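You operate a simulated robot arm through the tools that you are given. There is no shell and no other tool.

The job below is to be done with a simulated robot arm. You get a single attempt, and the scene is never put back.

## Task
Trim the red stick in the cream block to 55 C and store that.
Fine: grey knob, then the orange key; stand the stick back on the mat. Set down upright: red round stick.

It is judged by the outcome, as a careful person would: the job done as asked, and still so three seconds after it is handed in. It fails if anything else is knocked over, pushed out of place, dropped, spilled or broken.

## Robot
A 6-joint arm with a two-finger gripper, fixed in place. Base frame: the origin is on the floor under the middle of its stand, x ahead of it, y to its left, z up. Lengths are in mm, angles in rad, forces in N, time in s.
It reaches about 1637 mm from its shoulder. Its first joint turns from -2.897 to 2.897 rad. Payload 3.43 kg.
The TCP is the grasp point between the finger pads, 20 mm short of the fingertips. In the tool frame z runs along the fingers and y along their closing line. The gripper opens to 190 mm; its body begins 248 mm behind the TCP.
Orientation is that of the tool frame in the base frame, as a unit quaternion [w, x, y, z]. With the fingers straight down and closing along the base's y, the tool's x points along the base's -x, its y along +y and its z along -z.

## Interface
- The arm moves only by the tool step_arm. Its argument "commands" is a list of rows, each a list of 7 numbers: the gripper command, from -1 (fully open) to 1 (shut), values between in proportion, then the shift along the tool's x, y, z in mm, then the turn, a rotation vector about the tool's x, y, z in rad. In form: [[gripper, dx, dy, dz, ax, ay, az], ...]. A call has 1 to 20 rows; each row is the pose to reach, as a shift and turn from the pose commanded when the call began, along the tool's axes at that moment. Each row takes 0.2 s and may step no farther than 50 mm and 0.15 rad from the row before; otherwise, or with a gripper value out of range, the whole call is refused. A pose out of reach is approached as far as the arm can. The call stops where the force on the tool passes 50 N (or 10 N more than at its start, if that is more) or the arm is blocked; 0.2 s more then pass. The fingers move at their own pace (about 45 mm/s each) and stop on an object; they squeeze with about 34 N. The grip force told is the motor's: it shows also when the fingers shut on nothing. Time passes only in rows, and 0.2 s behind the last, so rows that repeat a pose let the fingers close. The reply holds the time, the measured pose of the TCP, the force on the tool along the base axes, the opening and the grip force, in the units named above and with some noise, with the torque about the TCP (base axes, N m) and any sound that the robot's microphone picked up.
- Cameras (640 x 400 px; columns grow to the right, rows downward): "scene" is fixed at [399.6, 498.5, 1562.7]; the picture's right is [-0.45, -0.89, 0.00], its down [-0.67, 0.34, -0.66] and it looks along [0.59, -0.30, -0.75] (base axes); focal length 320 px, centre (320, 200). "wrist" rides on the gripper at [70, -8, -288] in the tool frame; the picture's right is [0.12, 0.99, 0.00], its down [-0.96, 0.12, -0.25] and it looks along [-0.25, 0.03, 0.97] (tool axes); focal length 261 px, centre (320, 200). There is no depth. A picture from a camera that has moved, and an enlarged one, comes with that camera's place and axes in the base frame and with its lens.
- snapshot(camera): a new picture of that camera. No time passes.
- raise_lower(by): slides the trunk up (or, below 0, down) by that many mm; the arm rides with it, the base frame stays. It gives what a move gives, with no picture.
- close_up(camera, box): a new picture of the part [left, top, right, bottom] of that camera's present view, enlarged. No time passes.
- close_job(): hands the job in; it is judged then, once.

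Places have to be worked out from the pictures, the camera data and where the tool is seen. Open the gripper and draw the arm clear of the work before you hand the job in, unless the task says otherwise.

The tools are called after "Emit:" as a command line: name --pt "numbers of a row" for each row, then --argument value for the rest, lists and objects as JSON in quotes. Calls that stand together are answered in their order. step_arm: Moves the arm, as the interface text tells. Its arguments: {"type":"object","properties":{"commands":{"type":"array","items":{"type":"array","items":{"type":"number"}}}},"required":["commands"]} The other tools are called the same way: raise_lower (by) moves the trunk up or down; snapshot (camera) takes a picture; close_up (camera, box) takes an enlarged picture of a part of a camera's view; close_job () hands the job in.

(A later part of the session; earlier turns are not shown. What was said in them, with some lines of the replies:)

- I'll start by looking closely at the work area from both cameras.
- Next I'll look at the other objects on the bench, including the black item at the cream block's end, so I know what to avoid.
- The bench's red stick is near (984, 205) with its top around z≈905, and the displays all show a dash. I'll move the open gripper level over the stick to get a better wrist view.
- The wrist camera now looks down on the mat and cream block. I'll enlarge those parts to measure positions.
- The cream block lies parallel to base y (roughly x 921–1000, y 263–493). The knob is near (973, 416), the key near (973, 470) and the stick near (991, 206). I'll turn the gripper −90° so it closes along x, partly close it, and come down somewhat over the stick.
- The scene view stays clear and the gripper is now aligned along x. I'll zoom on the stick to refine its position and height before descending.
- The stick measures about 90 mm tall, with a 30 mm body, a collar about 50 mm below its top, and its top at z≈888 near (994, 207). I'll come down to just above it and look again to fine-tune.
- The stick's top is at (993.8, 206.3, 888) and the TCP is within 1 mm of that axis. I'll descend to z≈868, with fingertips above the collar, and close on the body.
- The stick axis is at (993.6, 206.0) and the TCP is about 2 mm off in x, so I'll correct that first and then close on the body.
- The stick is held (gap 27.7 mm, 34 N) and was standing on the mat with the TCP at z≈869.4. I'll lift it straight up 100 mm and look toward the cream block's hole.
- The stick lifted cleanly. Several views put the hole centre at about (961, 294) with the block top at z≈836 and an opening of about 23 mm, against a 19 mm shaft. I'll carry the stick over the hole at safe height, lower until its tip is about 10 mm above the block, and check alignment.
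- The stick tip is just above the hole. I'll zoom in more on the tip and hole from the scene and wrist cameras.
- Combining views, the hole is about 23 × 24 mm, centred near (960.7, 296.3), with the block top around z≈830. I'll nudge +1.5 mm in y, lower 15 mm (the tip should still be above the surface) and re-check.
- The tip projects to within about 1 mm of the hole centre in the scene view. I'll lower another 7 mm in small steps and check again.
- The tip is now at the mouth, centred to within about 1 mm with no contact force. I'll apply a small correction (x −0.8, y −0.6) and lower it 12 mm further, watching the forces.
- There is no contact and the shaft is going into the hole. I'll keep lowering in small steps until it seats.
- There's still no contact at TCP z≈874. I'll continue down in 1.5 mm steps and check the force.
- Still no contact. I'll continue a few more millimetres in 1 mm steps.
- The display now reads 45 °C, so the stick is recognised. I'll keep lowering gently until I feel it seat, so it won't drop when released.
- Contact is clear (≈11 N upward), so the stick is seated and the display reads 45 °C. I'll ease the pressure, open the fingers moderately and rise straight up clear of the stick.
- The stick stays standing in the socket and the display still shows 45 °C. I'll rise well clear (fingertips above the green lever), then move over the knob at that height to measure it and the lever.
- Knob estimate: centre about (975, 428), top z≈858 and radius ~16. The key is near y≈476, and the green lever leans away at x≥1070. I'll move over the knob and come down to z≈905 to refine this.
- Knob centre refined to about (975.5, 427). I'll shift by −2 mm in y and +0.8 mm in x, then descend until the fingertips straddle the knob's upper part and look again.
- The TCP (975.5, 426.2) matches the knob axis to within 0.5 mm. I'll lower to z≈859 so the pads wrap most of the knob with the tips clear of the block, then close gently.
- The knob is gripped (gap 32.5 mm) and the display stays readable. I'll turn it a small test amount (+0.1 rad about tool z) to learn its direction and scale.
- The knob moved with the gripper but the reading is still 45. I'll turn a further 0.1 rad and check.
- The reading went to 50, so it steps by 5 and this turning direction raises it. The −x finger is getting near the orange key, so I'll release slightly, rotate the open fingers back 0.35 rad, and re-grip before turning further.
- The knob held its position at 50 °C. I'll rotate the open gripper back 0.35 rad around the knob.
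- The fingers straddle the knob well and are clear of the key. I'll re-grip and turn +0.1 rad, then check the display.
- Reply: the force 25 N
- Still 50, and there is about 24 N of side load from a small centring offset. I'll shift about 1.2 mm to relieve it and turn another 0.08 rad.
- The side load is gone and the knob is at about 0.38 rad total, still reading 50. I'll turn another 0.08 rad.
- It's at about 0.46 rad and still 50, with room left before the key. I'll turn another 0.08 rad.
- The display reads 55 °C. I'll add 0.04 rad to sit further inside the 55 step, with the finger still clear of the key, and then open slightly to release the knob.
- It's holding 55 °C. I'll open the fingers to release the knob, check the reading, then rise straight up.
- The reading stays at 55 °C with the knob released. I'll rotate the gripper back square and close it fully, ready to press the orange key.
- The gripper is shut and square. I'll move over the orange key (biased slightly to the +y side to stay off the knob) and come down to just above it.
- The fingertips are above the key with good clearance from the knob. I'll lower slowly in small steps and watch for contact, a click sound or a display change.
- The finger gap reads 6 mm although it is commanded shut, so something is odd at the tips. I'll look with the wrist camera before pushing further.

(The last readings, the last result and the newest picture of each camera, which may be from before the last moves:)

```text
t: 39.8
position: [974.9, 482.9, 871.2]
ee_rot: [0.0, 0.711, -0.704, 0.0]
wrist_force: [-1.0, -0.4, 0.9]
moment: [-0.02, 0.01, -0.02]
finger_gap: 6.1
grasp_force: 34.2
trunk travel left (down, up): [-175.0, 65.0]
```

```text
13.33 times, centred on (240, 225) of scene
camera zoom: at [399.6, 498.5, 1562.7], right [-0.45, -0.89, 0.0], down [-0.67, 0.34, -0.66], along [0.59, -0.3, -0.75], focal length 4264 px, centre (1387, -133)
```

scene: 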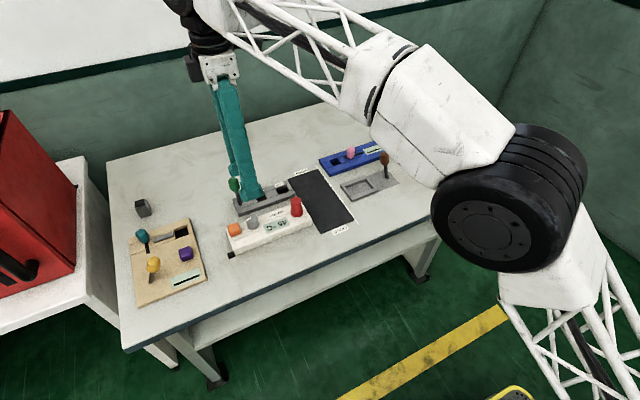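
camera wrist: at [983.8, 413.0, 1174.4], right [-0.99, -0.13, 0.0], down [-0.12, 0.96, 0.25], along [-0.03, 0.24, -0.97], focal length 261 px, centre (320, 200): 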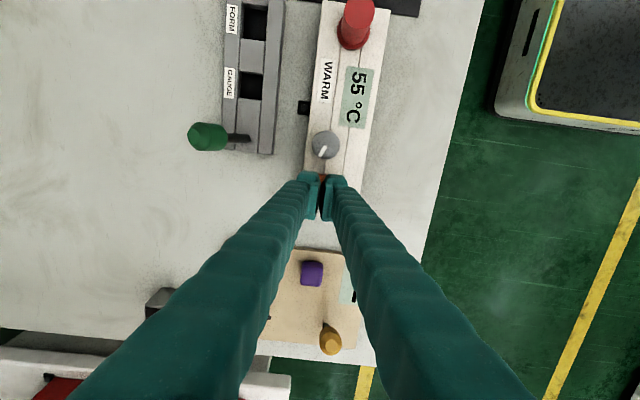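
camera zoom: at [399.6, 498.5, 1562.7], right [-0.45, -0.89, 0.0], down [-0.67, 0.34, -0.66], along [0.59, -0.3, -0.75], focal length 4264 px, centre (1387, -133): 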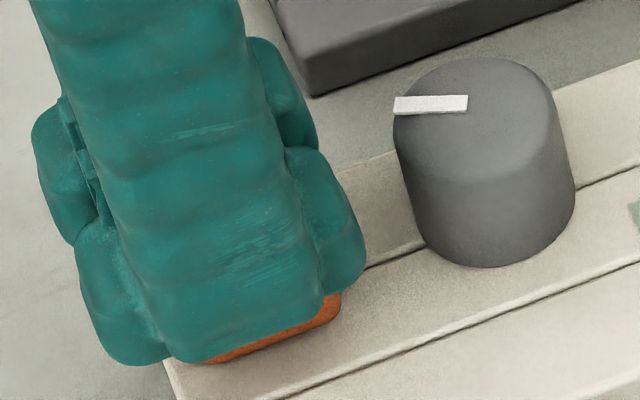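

In the images the fingers are still shut together, so the 6 mm value looks like a reading artefact, and there is no contact force yet. I'll lower in 1 mm steps onto the key.

Emit:
step_arm --pt "1 0 0 1 0 0 0" --pt "1 0 0 2 0 0 0" --pt "1 0 0 2 0 0 0"

Emit:
close_up --camera "scene" --box '[220, 200, 284, 240]'

```text
t: 40.6
position: [974.3, 482.1, 868.0]
ee_rot: [0.0, 0.71, -0.704, 0.0]
wrist_force: [0.4, 0.8, 1.5]
moment: [0.05, -0.01, -0.01]
finger_gap: 5.9
grasp_force: 34.3
trunk travel left (down, up): [-175.0, 65.0]
```

```text
10.00 times, centred on (252, 220) of scene
camera zoom: at [399.6, 498.5, 1562.7], right [-0.45, -0.89, 0.0], down [-0.67, 0.34, -0.66], along [0.59, -0.3, -0.75], focal length 3198 px, centre (1000, 0)
```

zoom: 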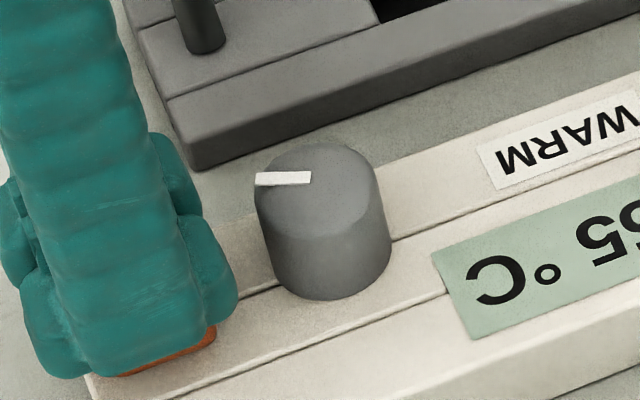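

Force is rising slightly (1.5 N), so the key may just be starting to move. I'll continue 2 mm more.

Emit:
step_arm --pt "1 0 0 1 0 0 0" --pt "1 0 0 2 0 0 0" --pt "1 0 0 2 0 0 0"

Emit:
close_up --camera "scene" --box '[220, 200, 300, 250]'

Emit:
close_up --camera "wrist" --box '[290, 150, 350, 225]'

```text
t: 41.4
position: [973.9, 483.2, 867.5]
ee_rot: [-0.001, 0.71, -0.704, 0.001]
wrist_force: [0.1, -0.7, 2.3]
moment: [0.01, -0.03, -0.02]
finger_gap: 6.2
grasp_force: 34.6
trunk travel left (down, up): [-175.0, 65.0]
heard: click
```

```text
8.00 times, centred on (260, 225) of scene
camera zoom: at [399.6, 498.5, 1562.7], right [-0.45, -0.89, 0.0], down [-0.67, 0.34, -0.66], along [0.59, -0.3, -0.75], focal length 2558 px, centre (800, 0)
```

zoom: 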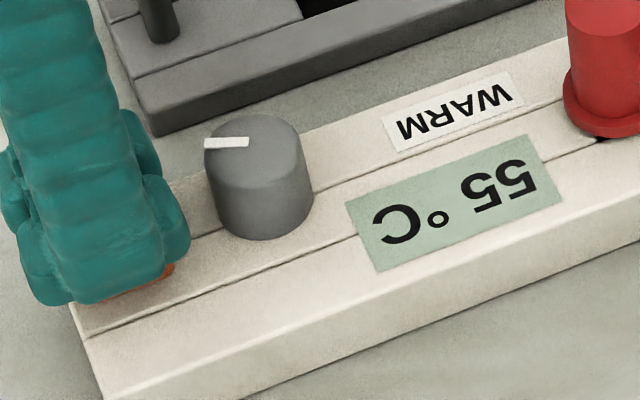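

```text
5.33 times, centred on (320, 188) of wrist
camera zoom: at [983.5, 412.3, 1155.5], right [-0.99, -0.13, 0.0], down [-0.12, 0.96, 0.25], along [-0.03, 0.25, -0.97], focal length 1390 px, centre (320, 267)
```

zoom: 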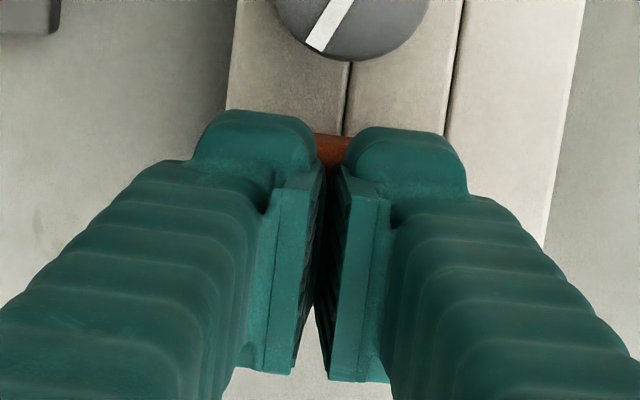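

A click was heard and the display still shows 55 °C, so the key has registered. I'll lift straight off and check that the display shows it as stored.

Emit:
step_arm --pt "1 0 0 -5 0 0 0" --pt "1 0 0 -20 0 0 0" --pt "1 0 0 -50 0 0 0" --pt "1 0 0 -90 0 0 0" --pt "1 0 0 -90 0 0 0"

Emit:
close_up --camera "scene" --box '[210, 185, 322, 255]'

Emit:
snapshot --camera "wrist"

Emit:
close_up --camera "wrist" --box '[280, 30, 400, 105]'

```text
t: 42.6
position: [974.1, 482.5, 956.5]
ee_rot: [0.0, 0.71, -0.704, 0.0]
wrist_force: [-0.8, 0.2, 1.2]
moment: [-0.02, -0.03, 0.01]
finger_gap: 0.1
grasp_force: 34.2
trunk travel left (down, up): [-175.0, 65.0]
```

```text
5.71 times, centred on (266, 220) of scene
camera zoom: at [399.6, 498.5, 1562.7], right [-0.45, -0.89, 0.0], down [-0.67, 0.34, -0.66], along [0.59, -0.3, -0.75], focal length 1827 px, centre (629, 86)
```

zoom: 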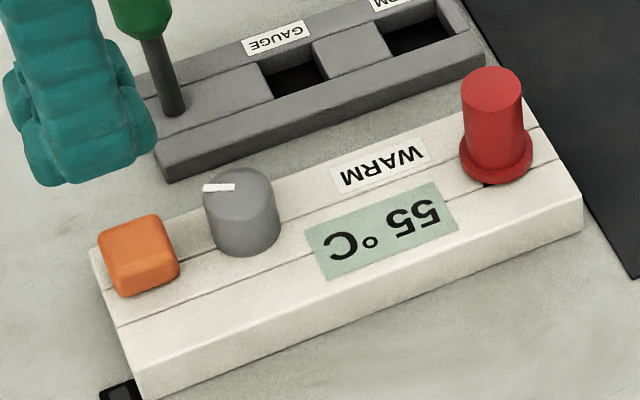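

```text
taken
camera wrist: at [983.1, 412.3, 1245.0], right [-0.99, -0.13, 0.0], down [-0.12, 0.96, 0.25], along [-0.03, 0.25, -0.97], focal length 261 px, centre (320, 200)
```

wrist: 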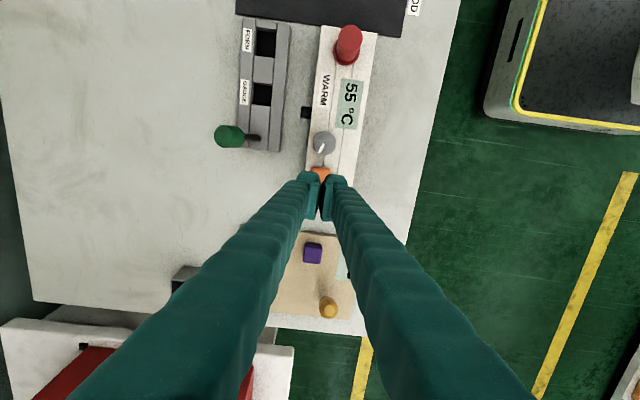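

```text
5.33 times, centred on (340, 68) of wrist
camera zoom: at [983.1, 412.3, 1245.0], right [-0.99, -0.13, 0.0], down [-0.12, 0.96, 0.25], along [-0.03, 0.25, -0.97], focal length 1390 px, centre (213, 907)
```

zoom: 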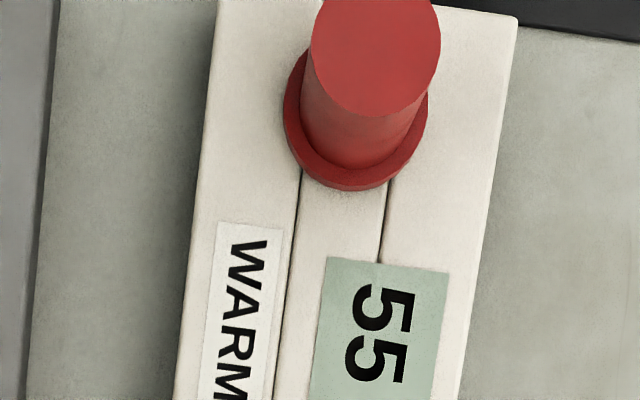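

The display holds at 55 °C with the key released. Now I'll open the gripper and travel back over the stick at (960, 296).

Emit:
step_arm --pt "0.35 40 3 0 0 0 0.0085" --pt "0.35 85 6 0 0 0 0.0085" --pt "0.35 130 10 0 0 0 0.0085" --pt "0.35 165 12 0 0 0 0.0085" --pt "0.35 186 13 0 0 0 0.0085" --pt "0.35 186 13 20 0 0 0.0085" --pt "0.35 186 13 35 0 0 0.0085" --pt "0.35 186 13 35 0 0 0.0085"

Emit:
close_up --camera "wrist" --box '[240, 125, 400, 225]'

Emit:
close_up --camera "scene" --box '[210, 165, 338, 245]'

```text
t: 44.4
position: [963.1, 294.5, 921.5]
ee_rot: [0.0, 0.707, -0.707, 0.0]
wrist_force: [0.3, 0.4, 0.5]
moment: [0.04, 0.01, -0.02]
finger_gap: 61.5
grasp_force: 0.1
trunk travel left (down, up): [-175.0, 65.0]
```

```text
4.00 times, centred on (320, 175) of wrist
camera zoom: at [972.7, 225.2, 1210.0], right [-0.99, -0.12, 0.0], down [-0.12, 0.96, 0.25], along [-0.03, 0.25, -0.97], focal length 1043 px, centre (320, 300)
```

zoom: 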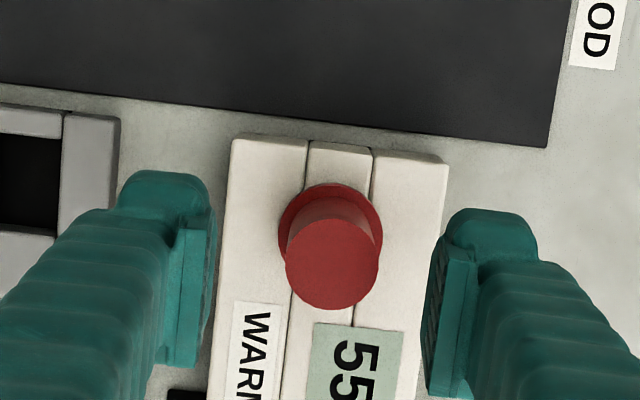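

```text
5.00 times, centred on (274, 205) of scene
camera zoom: at [399.6, 498.5, 1562.7], right [-0.45, -0.89, 0.0], down [-0.67, 0.34, -0.66], along [0.59, -0.3, -0.75], focal length 1599 px, centre (550, 175)
```

zoom: 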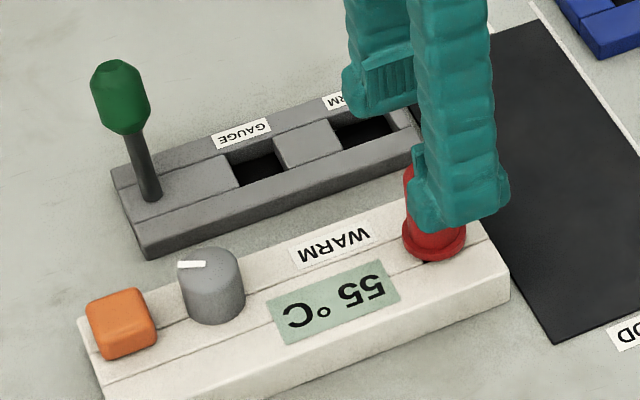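

The stick is at (961, 296.5) and the TCP is about 3.7 mm off in x. I'll correct and descend to the same grip height as before.

Emit:
step_arm --pt "0.35 -1.3 3.7 15 0 0 0" --pt "0.35 -1.3 3.7 35 0 0 0" --pt "0.35 -1.3 3.7 55 0 0 0" --pt "0.35 -1.3 3.7 55 0 0 0"

Emit:
close_up --camera "wrist" --box '[240, 145, 400, 245]'

```text
t: 45.4
position: [960.2, 298.0, 867.1]
ee_rot: [0.0, 0.707, -0.707, -0.001]
wrist_force: [0.5, 0.4, -0.5]
moment: [0.03, 0.0, 0.02]
finger_gap: 61.7
grasp_force: 0.0
trunk travel left (down, up): [-175.0, 65.0]
```

```text
4.00 times, centred on (320, 195) of wrist
camera zoom: at [968.3, 227.2, 1155.4], right [-0.99, -0.12, 0.0], down [-0.12, 0.96, 0.25], along [-0.03, 0.25, -0.97], focal length 1043 px, centre (320, 220)
```

zoom: 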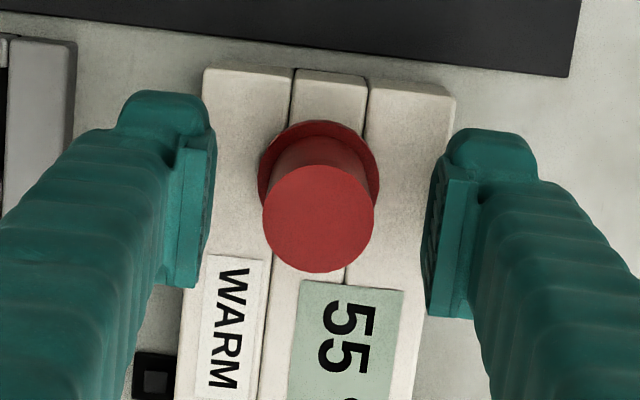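

The TCP is within 1 mm of the stick. I'll make a small correction to match the earlier grip height, then close on the body.

Emit:
step_arm --pt "0.35 0.8 -0.9 1.3 0 0 0" --pt "0.5 0.8 -0.9 1.3 0 0 0" --pt "0.6 0.8 -0.9 1.3 0 0 0" --pt "0.66 0.8 -0.9 1.3 0 0 0" --pt "1 0.8 -0.9 1.3 0 0 0" --pt "1 0.8 -0.9 1.3 0 0 0" --pt "1 0.8 -0.9 1.3 0 0 0" --pt "1 0.8 -0.9 1.3 0 0 0"

Emit:
close_up --camera "wrist" --box '[240, 145, 400, 245]'

Emit:
close_up --camera "scene" --box '[210, 165, 338, 245]'

```text
t: 47.2
position: [960.6, 296.4, 866.5]
ee_rot: [0.0, 0.707, -0.707, 0.0]
wrist_force: [0.1, 0.3, 0.6]
moment: [-0.02, -0.03, 0.0]
finger_gap: 27.5
grasp_force: 34.4
trunk travel left (down, up): [-175.0, 65.0]
```

```text
4.00 times, centred on (320, 195) of wrist
camera zoom: at [969.1, 226.1, 1153.8], right [-0.99, -0.12, 0.0], down [-0.12, 0.96, 0.25], along [-0.03, 0.25, -0.97], focal length 1043 px, centre (320, 220)
```

zoom: 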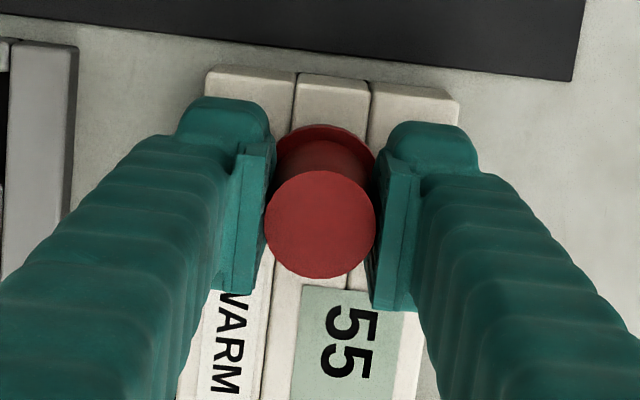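

```text
5.00 times, centred on (274, 205) of scene
camera zoom: at [399.6, 498.5, 1562.7], right [-0.45, -0.89, 0.0], down [-0.67, 0.34, -0.66], along [0.59, -0.3, -0.75], focal length 1599 px, centre (550, 175)
```

zoom: 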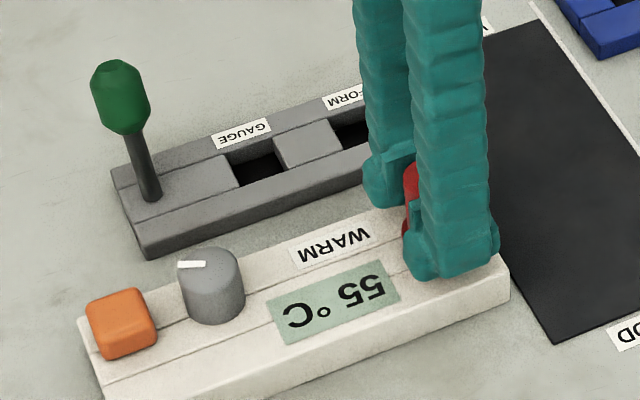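

It's gripped with the same hold as before, no side load. I'll lift straight up out of the socket.

Emit:
step_arm --pt "1 0 0 -6 0 0 0" --pt "1 0 0 -14 0 0 0" --pt "1 0 0 -25 0 0 0" --pt "1 0 0 -40 0 0 0" --pt "1 0 0 -65 0 0 0" --pt "1 0 0 -100 0 0 0" --pt "1 0 0 -100 0 0 0"

Emit:
close_up --camera "scene" --box '[210, 145, 354, 245]'

Emit:
close_up --camera "wrist" --box '[240, 145, 400, 245]'

```text
t: 48.8
position: [961.6, 297.1, 967.9]
ee_rot: [0.0, 0.707, -0.707, 0.0]
wrist_force: [0.3, -0.9, -0.6]
moment: [0.03, 0.01, 0.0]
finger_gap: 27.5
grasp_force: 34.3
trunk travel left (down, up): [-175.0, 65.0]
```

```text
4.00 times, centred on (282, 195) of scene
camera zoom: at [399.6, 498.5, 1562.7], right [-0.45, -0.89, 0.0], down [-0.67, 0.34, -0.66], along [0.59, -0.3, -0.75], focal length 1279 px, centre (472, 220)
```

zoom: 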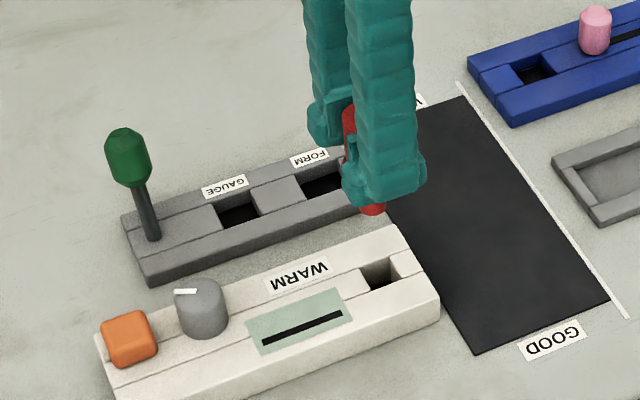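

```text
4.00 times, centred on (320, 195) of wrist
camera zoom: at [970.3, 226.8, 1255.8], right [-0.99, -0.12, 0.0], down [-0.12, 0.96, 0.25], along [-0.03, 0.25, -0.97], focal length 1043 px, centre (320, 220)
```

zoom: 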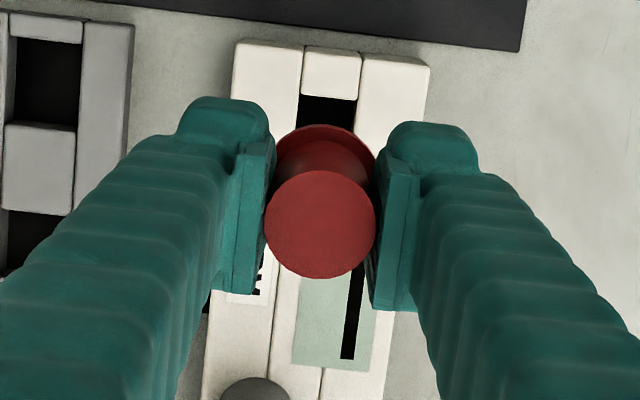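

The stick is out cleanly and the display returned to a dash. I'll carry it back to its original spot on the mat (993.5, 206) and lower most of the way.

Emit:
step_arm --pt "1 30 -10 0 0 0 0" --pt "1 60 -20 0 0 0 0" --pt "1 90.7 -31.2 0 0 0 0" --pt "1 90.7 -31.2 0 0 0 0" --pt "1 90.7 -31.2 30 0 0 0" --pt "1 90.7 -31.2 60 0 0 0" --pt "1 90.7 -31.2 85 0 0 0" --pt "1 90.7 -31.2 85 0 0 0"

Emit:
close_up --camera "scene" --box '[260, 140, 388, 220]'

Emit:
close_up --camera "wrist" --box '[240, 145, 400, 245]'

```text
t: 50.6
position: [990.5, 205.3, 883.3]
ee_rot: [0.0, -0.707, 0.707, 0.0]
wrist_force: [1.1, 1.0, -0.2]
moment: [-0.02, -0.02, 0.03]
finger_gap: 27.5
grasp_force: 33.9
trunk travel left (down, up): [-175.0, 65.0]
```

```text
5.00 times, centred on (324, 180) of scene
camera zoom: at [399.6, 498.5, 1562.7], right [-0.45, -0.89, 0.0], down [-0.67, 0.34, -0.66], along [0.59, -0.3, -0.75], focal length 1599 px, centre (300, 300)
```

zoom: 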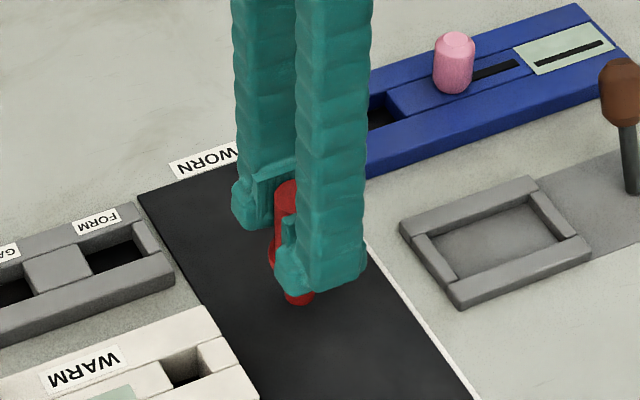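

```text
4.00 times, centred on (320, 195) of wrist
camera zoom: at [999.4, 135.3, 1170.1], right [-0.99, -0.12, 0.0], down [-0.12, 0.96, 0.25], along [-0.03, 0.25, -0.97], focal length 1043 px, centre (320, 220)
```

zoom: 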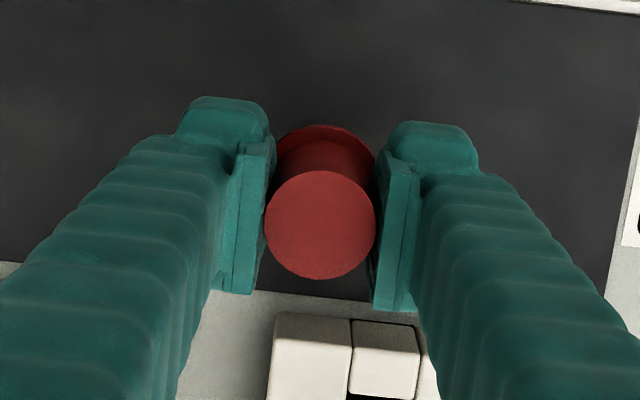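

It's over the mat at TCP z≈882, with contact expected near 869. I'll lower slowly the rest of the way.

Emit:
step_arm --pt "1 0 -1 4 0 0 0" --pt "1 0 -1 8 0 0 0" --pt "1 0 -1 10 0 0 0" --pt "1 0 -1 11 0 0 0" --pt "1 0 -1 11 0 0 0"

```text
t: 51.8
position: [992.4, 204.3, 869.9]
ee_rot: [0.0, -0.707, 0.708, 0.0]
wrist_force: [0.5, -0.1, -0.6]
moment: [-0.03, -0.02, 0.0]
finger_gap: 27.3
grasp_force: 34.0
trunk travel left (down, up): [-175.0, 65.0]
```

No contact yet at z≈870. I'll continue in 0.7 mm steps until I feel the mat.

Emit:
step_arm --pt "1 0 0 0.7 0 0 0" --pt "1 0 0 1.4 0 0 0" --pt "1 0 0 1.4 0 0 0"

Emit:
close_up --camera "scene" --box '[290, 160, 354, 200]'

```text
t: 52.6
position: [991.9, 205.5, 868.7]
ee_rot: [0.0, 0.707, -0.707, 0.0]
wrist_force: [0.2, -1.6, 1.3]
moment: [0.0, 0.0, -0.02]
finger_gap: 27.6
grasp_force: 34.2
trunk travel left (down, up): [-175.0, 65.0]
```

```text
10.00 times, centred on (322, 180) of scene
camera zoom: at [399.6, 498.5, 1562.7], right [-0.45, -0.89, 0.0], down [-0.67, 0.34, -0.66], along [0.59, -0.3, -0.75], focal length 3198 px, centre (300, 400)
```

zoom: 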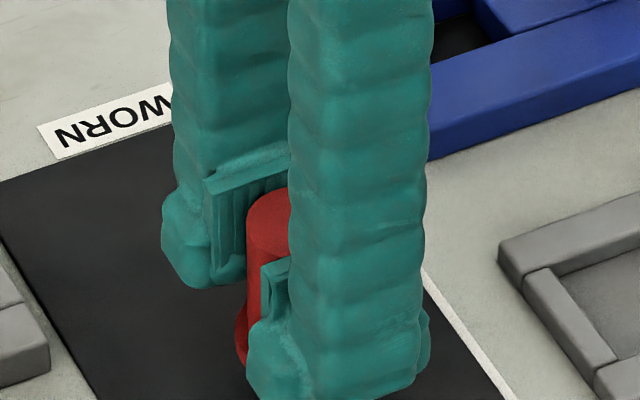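

Force is only at noise level so far. I'll lower another millimetre or so.

Emit:
step_arm --pt "1 0 0 0.6 0 0 0" --pt "1 0 0 1.0 0 0 0" --pt "1 0 0 1.0 0 0 0"

Emit:
close_up --camera "wrist" --box '[240, 145, 400, 245]'

```text
t: 53.4
position: [992.0, 205.5, 868.3]
ee_rot: [-0.001, 0.707, -0.707, 0.0]
wrist_force: [-2.9, 0.8, 13.4]
moment: [-0.02, 0.13, -0.02]
finger_gap: 27.3
grasp_force: 34.5
trunk travel left (down, up): [-175.0, 65.0]
```

```text
4.00 times, centred on (320, 195) of wrist
camera zoom: at [1000.8, 135.4, 1156.6], right [-0.99, -0.12, 0.0], down [-0.12, 0.96, 0.25], along [-0.03, 0.25, -0.97], focal length 1043 px, centre (320, 220)
```

zoom: 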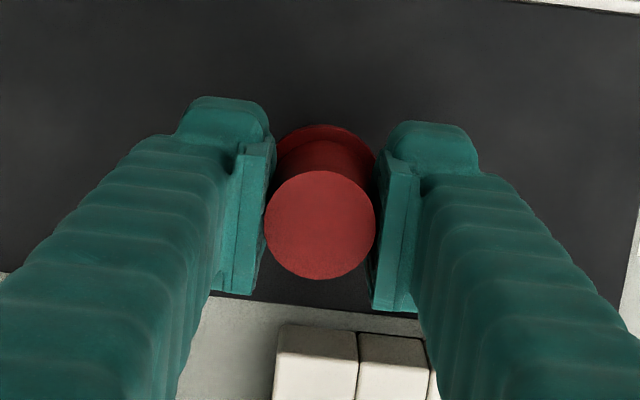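

Contact is confirmed (13 N): the stick is on the mat. I'll ease the pressure off by about 0.8 mm, then open the fingers slowly.

Emit:
step_arm --pt "1 0 0 -0.8 0 0 0" --pt "1 0 0 -0.8 0 0 0"

```text
t: 54.0
position: [993.4, 205.4, 868.4]
ee_rot: [0.0, 0.707, -0.707, 0.0]
wrist_force: [-1.6, -1.0, 10.4]
moment: [-0.09, 0.02, 0.0]
finger_gap: 27.6
grasp_force: 33.6
trunk travel left (down, up): [-175.0, 65.0]
```

There is still about 10 N on it, so I'll ease up a little more before releasing.

Emit:
step_arm --pt "1 0 0 -0.5 0 0 0" --pt "1 0 0 -0.5 0 0 0"

```text
t: 54.6
position: [992.6, 205.5, 869.4]
ee_rot: [-0.001, -0.707, 0.707, 0.0]
wrist_force: [-1.1, -2.1, 5.9]
moment: [-0.13, 0.01, -0.01]
finger_gap: 27.6
grasp_force: 34.4
trunk travel left (down, up): [-175.0, 65.0]
```

The load is down to about 6 N, with the stick resting upright on the mat. I'll take off a bit more and open gently.

Emit:
step_arm --pt "1 0 0 -0.4 0 0 0" --pt "0.66 0 0 -0.4 0 0 0" --pt "0.6 0 0 -0.4 0 0 0" --pt "0.5 0 0 -0.4 0 0 0" --pt "0.4 0 0 -0.4 0 0 0" --pt "0.3 0 0 -0.4 0 0 0" --pt "0.3 0 0 -0.4 0 0 0"

Emit:
close_up --camera "wrist" --box '[240, 145, 400, 245]'

Emit:
close_up --camera "scene" --box '[260, 140, 388, 220]'

```text
t: 56.2
position: [992.3, 205.9, 868.6]
ee_rot: [0.0, -0.707, 0.707, 0.0]
wrist_force: [0.4, 1.1, -0.4]
moment: [0.03, 0.01, 0.02]
finger_gap: 66.5
grasp_force: 0.1
trunk travel left (down, up): [-175.0, 65.0]
```

```text
4.00 times, centred on (320, 195) of wrist
camera zoom: at [1001.2, 135.8, 1157.1], right [-0.99, -0.12, 0.0], down [-0.12, 0.96, 0.25], along [-0.03, 0.25, -0.97], focal length 1043 px, centre (320, 220)
```

zoom: 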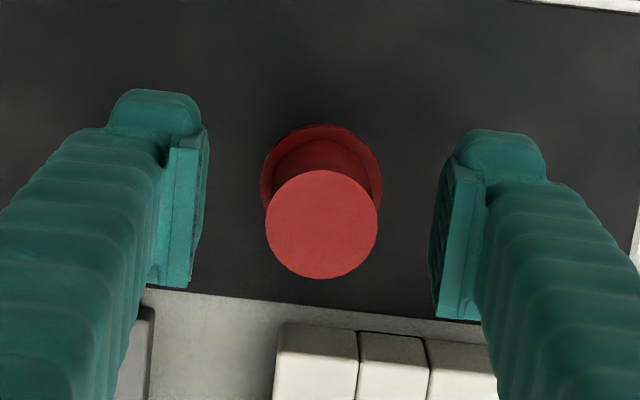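

```text
5.00 times, centred on (324, 180) of scene
camera zoom: at [399.6, 498.5, 1562.7], right [-0.45, -0.89, 0.0], down [-0.67, 0.34, -0.66], along [0.59, -0.3, -0.75], focal length 1599 px, centre (300, 300)
```

zoom: 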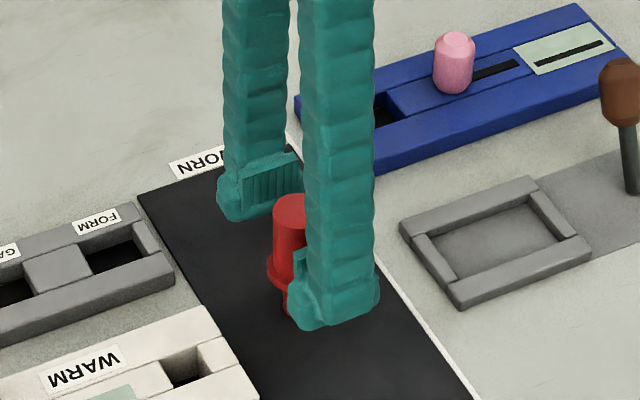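

The stick stands upright and free. I'll rise straight up and then draw the arm back clear of the bench.

Emit:
step_arm --pt "0.3 0 0 -15 0 0 0" --pt "0.3 0 0 -40 0 0 0" --pt "0.3 0 0 -80 0 0 0" --pt "0.3 0 0 -125 0 0 0" --pt "0.3 0 0 -170 0 0 0" --pt "0.3 0 0 -215 0 0 0" --pt "0.0 0 0 -260 0 0 0" --pt "-0.5 0 45 -265 0 0 0" --pt "-1 0 90 -265 0 0 0" --pt "-1 0 135 -265 0 0 0" --pt "-1 0 180 -265 0 0 0" --pt "-1 0 225 -265 0 0 0" --pt "-1 0 260 -265 0 0 0" --pt "-1 0 260 -265 0 0 0"

Emit:
snapshot --camera "scene"

Emit:
close_up --camera "scene" --box '[210, 150, 370, 250]'

Emit:
snapshot --camera "wrist"

```text
t: 59.2
position: [732.9, 206.2, 1133.3]
ee_rot: [0.0, 0.707, -0.707, 0.0]
wrist_force: [0.1, 0.5, 0.9]
moment: [0.02, -0.03, 0.0]
finger_gap: 190.0
grasp_force: 0.1
trunk travel left (down, up): [-175.0, 65.0]
```

```text
taken
```

scene: 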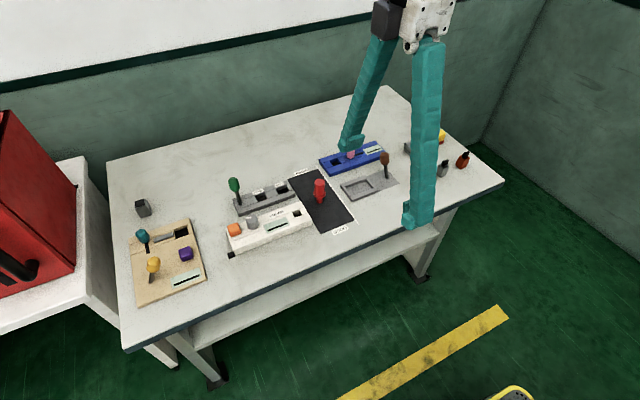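

```text
4.00 times, centred on (290, 200) of scene
camera zoom: at [399.6, 498.5, 1562.7], right [-0.45, -0.89, 0.0], down [-0.67, 0.34, -0.66], along [0.59, -0.3, -0.75], focal length 1279 px, centre (440, 200)
```

zoom: 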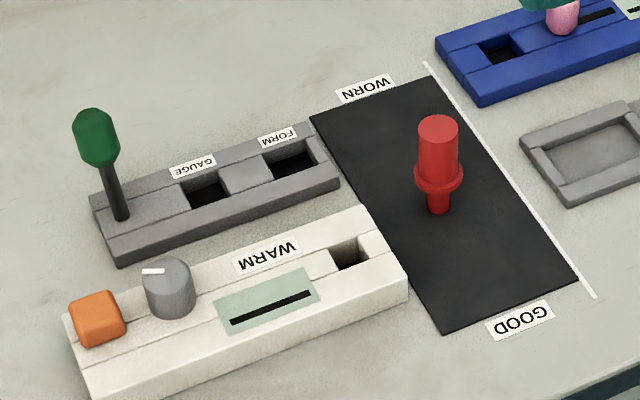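

```text
taken
camera wrist: at [741.6, 136.4, 1421.9], right [-0.99, -0.12, 0.0], down [-0.12, 0.96, 0.25], along [-0.03, 0.25, -0.97], focal length 261 px, centre (320, 200)
```

wrist: 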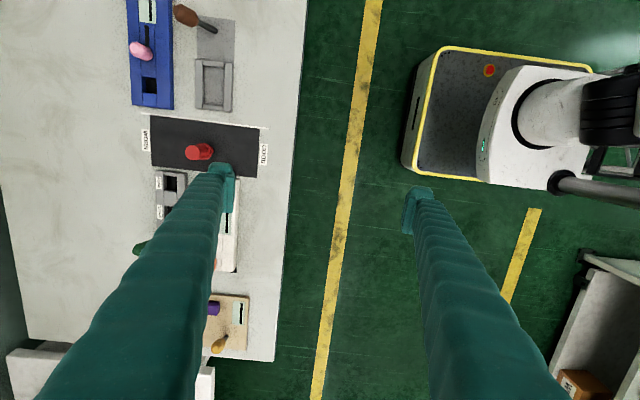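

The stick stands upright in its original spot on the mat. The display read 55 °C when the orange key clicked, nothing else has moved, and the gripper is open and clear, so I'm handing the job in.

Emit:
close_job

```text
The job is handed in.
```

I trimmed the red stick to 55 °C in the cream block and stored it. The stick is back upright at its original spot on the mat.

- **Trim:** with the stick in the socket the display first read 45 °C. Turning the grey knob took it to 50 and then 55 °C, and it stayed at 55 after I let go.
- **Store:** I pressed the orange key once, heard a click, and the display still showed 55 °C. It gave no separate "stored" sign, so the click is my only evidence that it saved.
- **Bench:** in the last pictures nothing else on the bench was knocked over or moved. The gripper was open and clear of the bench when I handed the job in.
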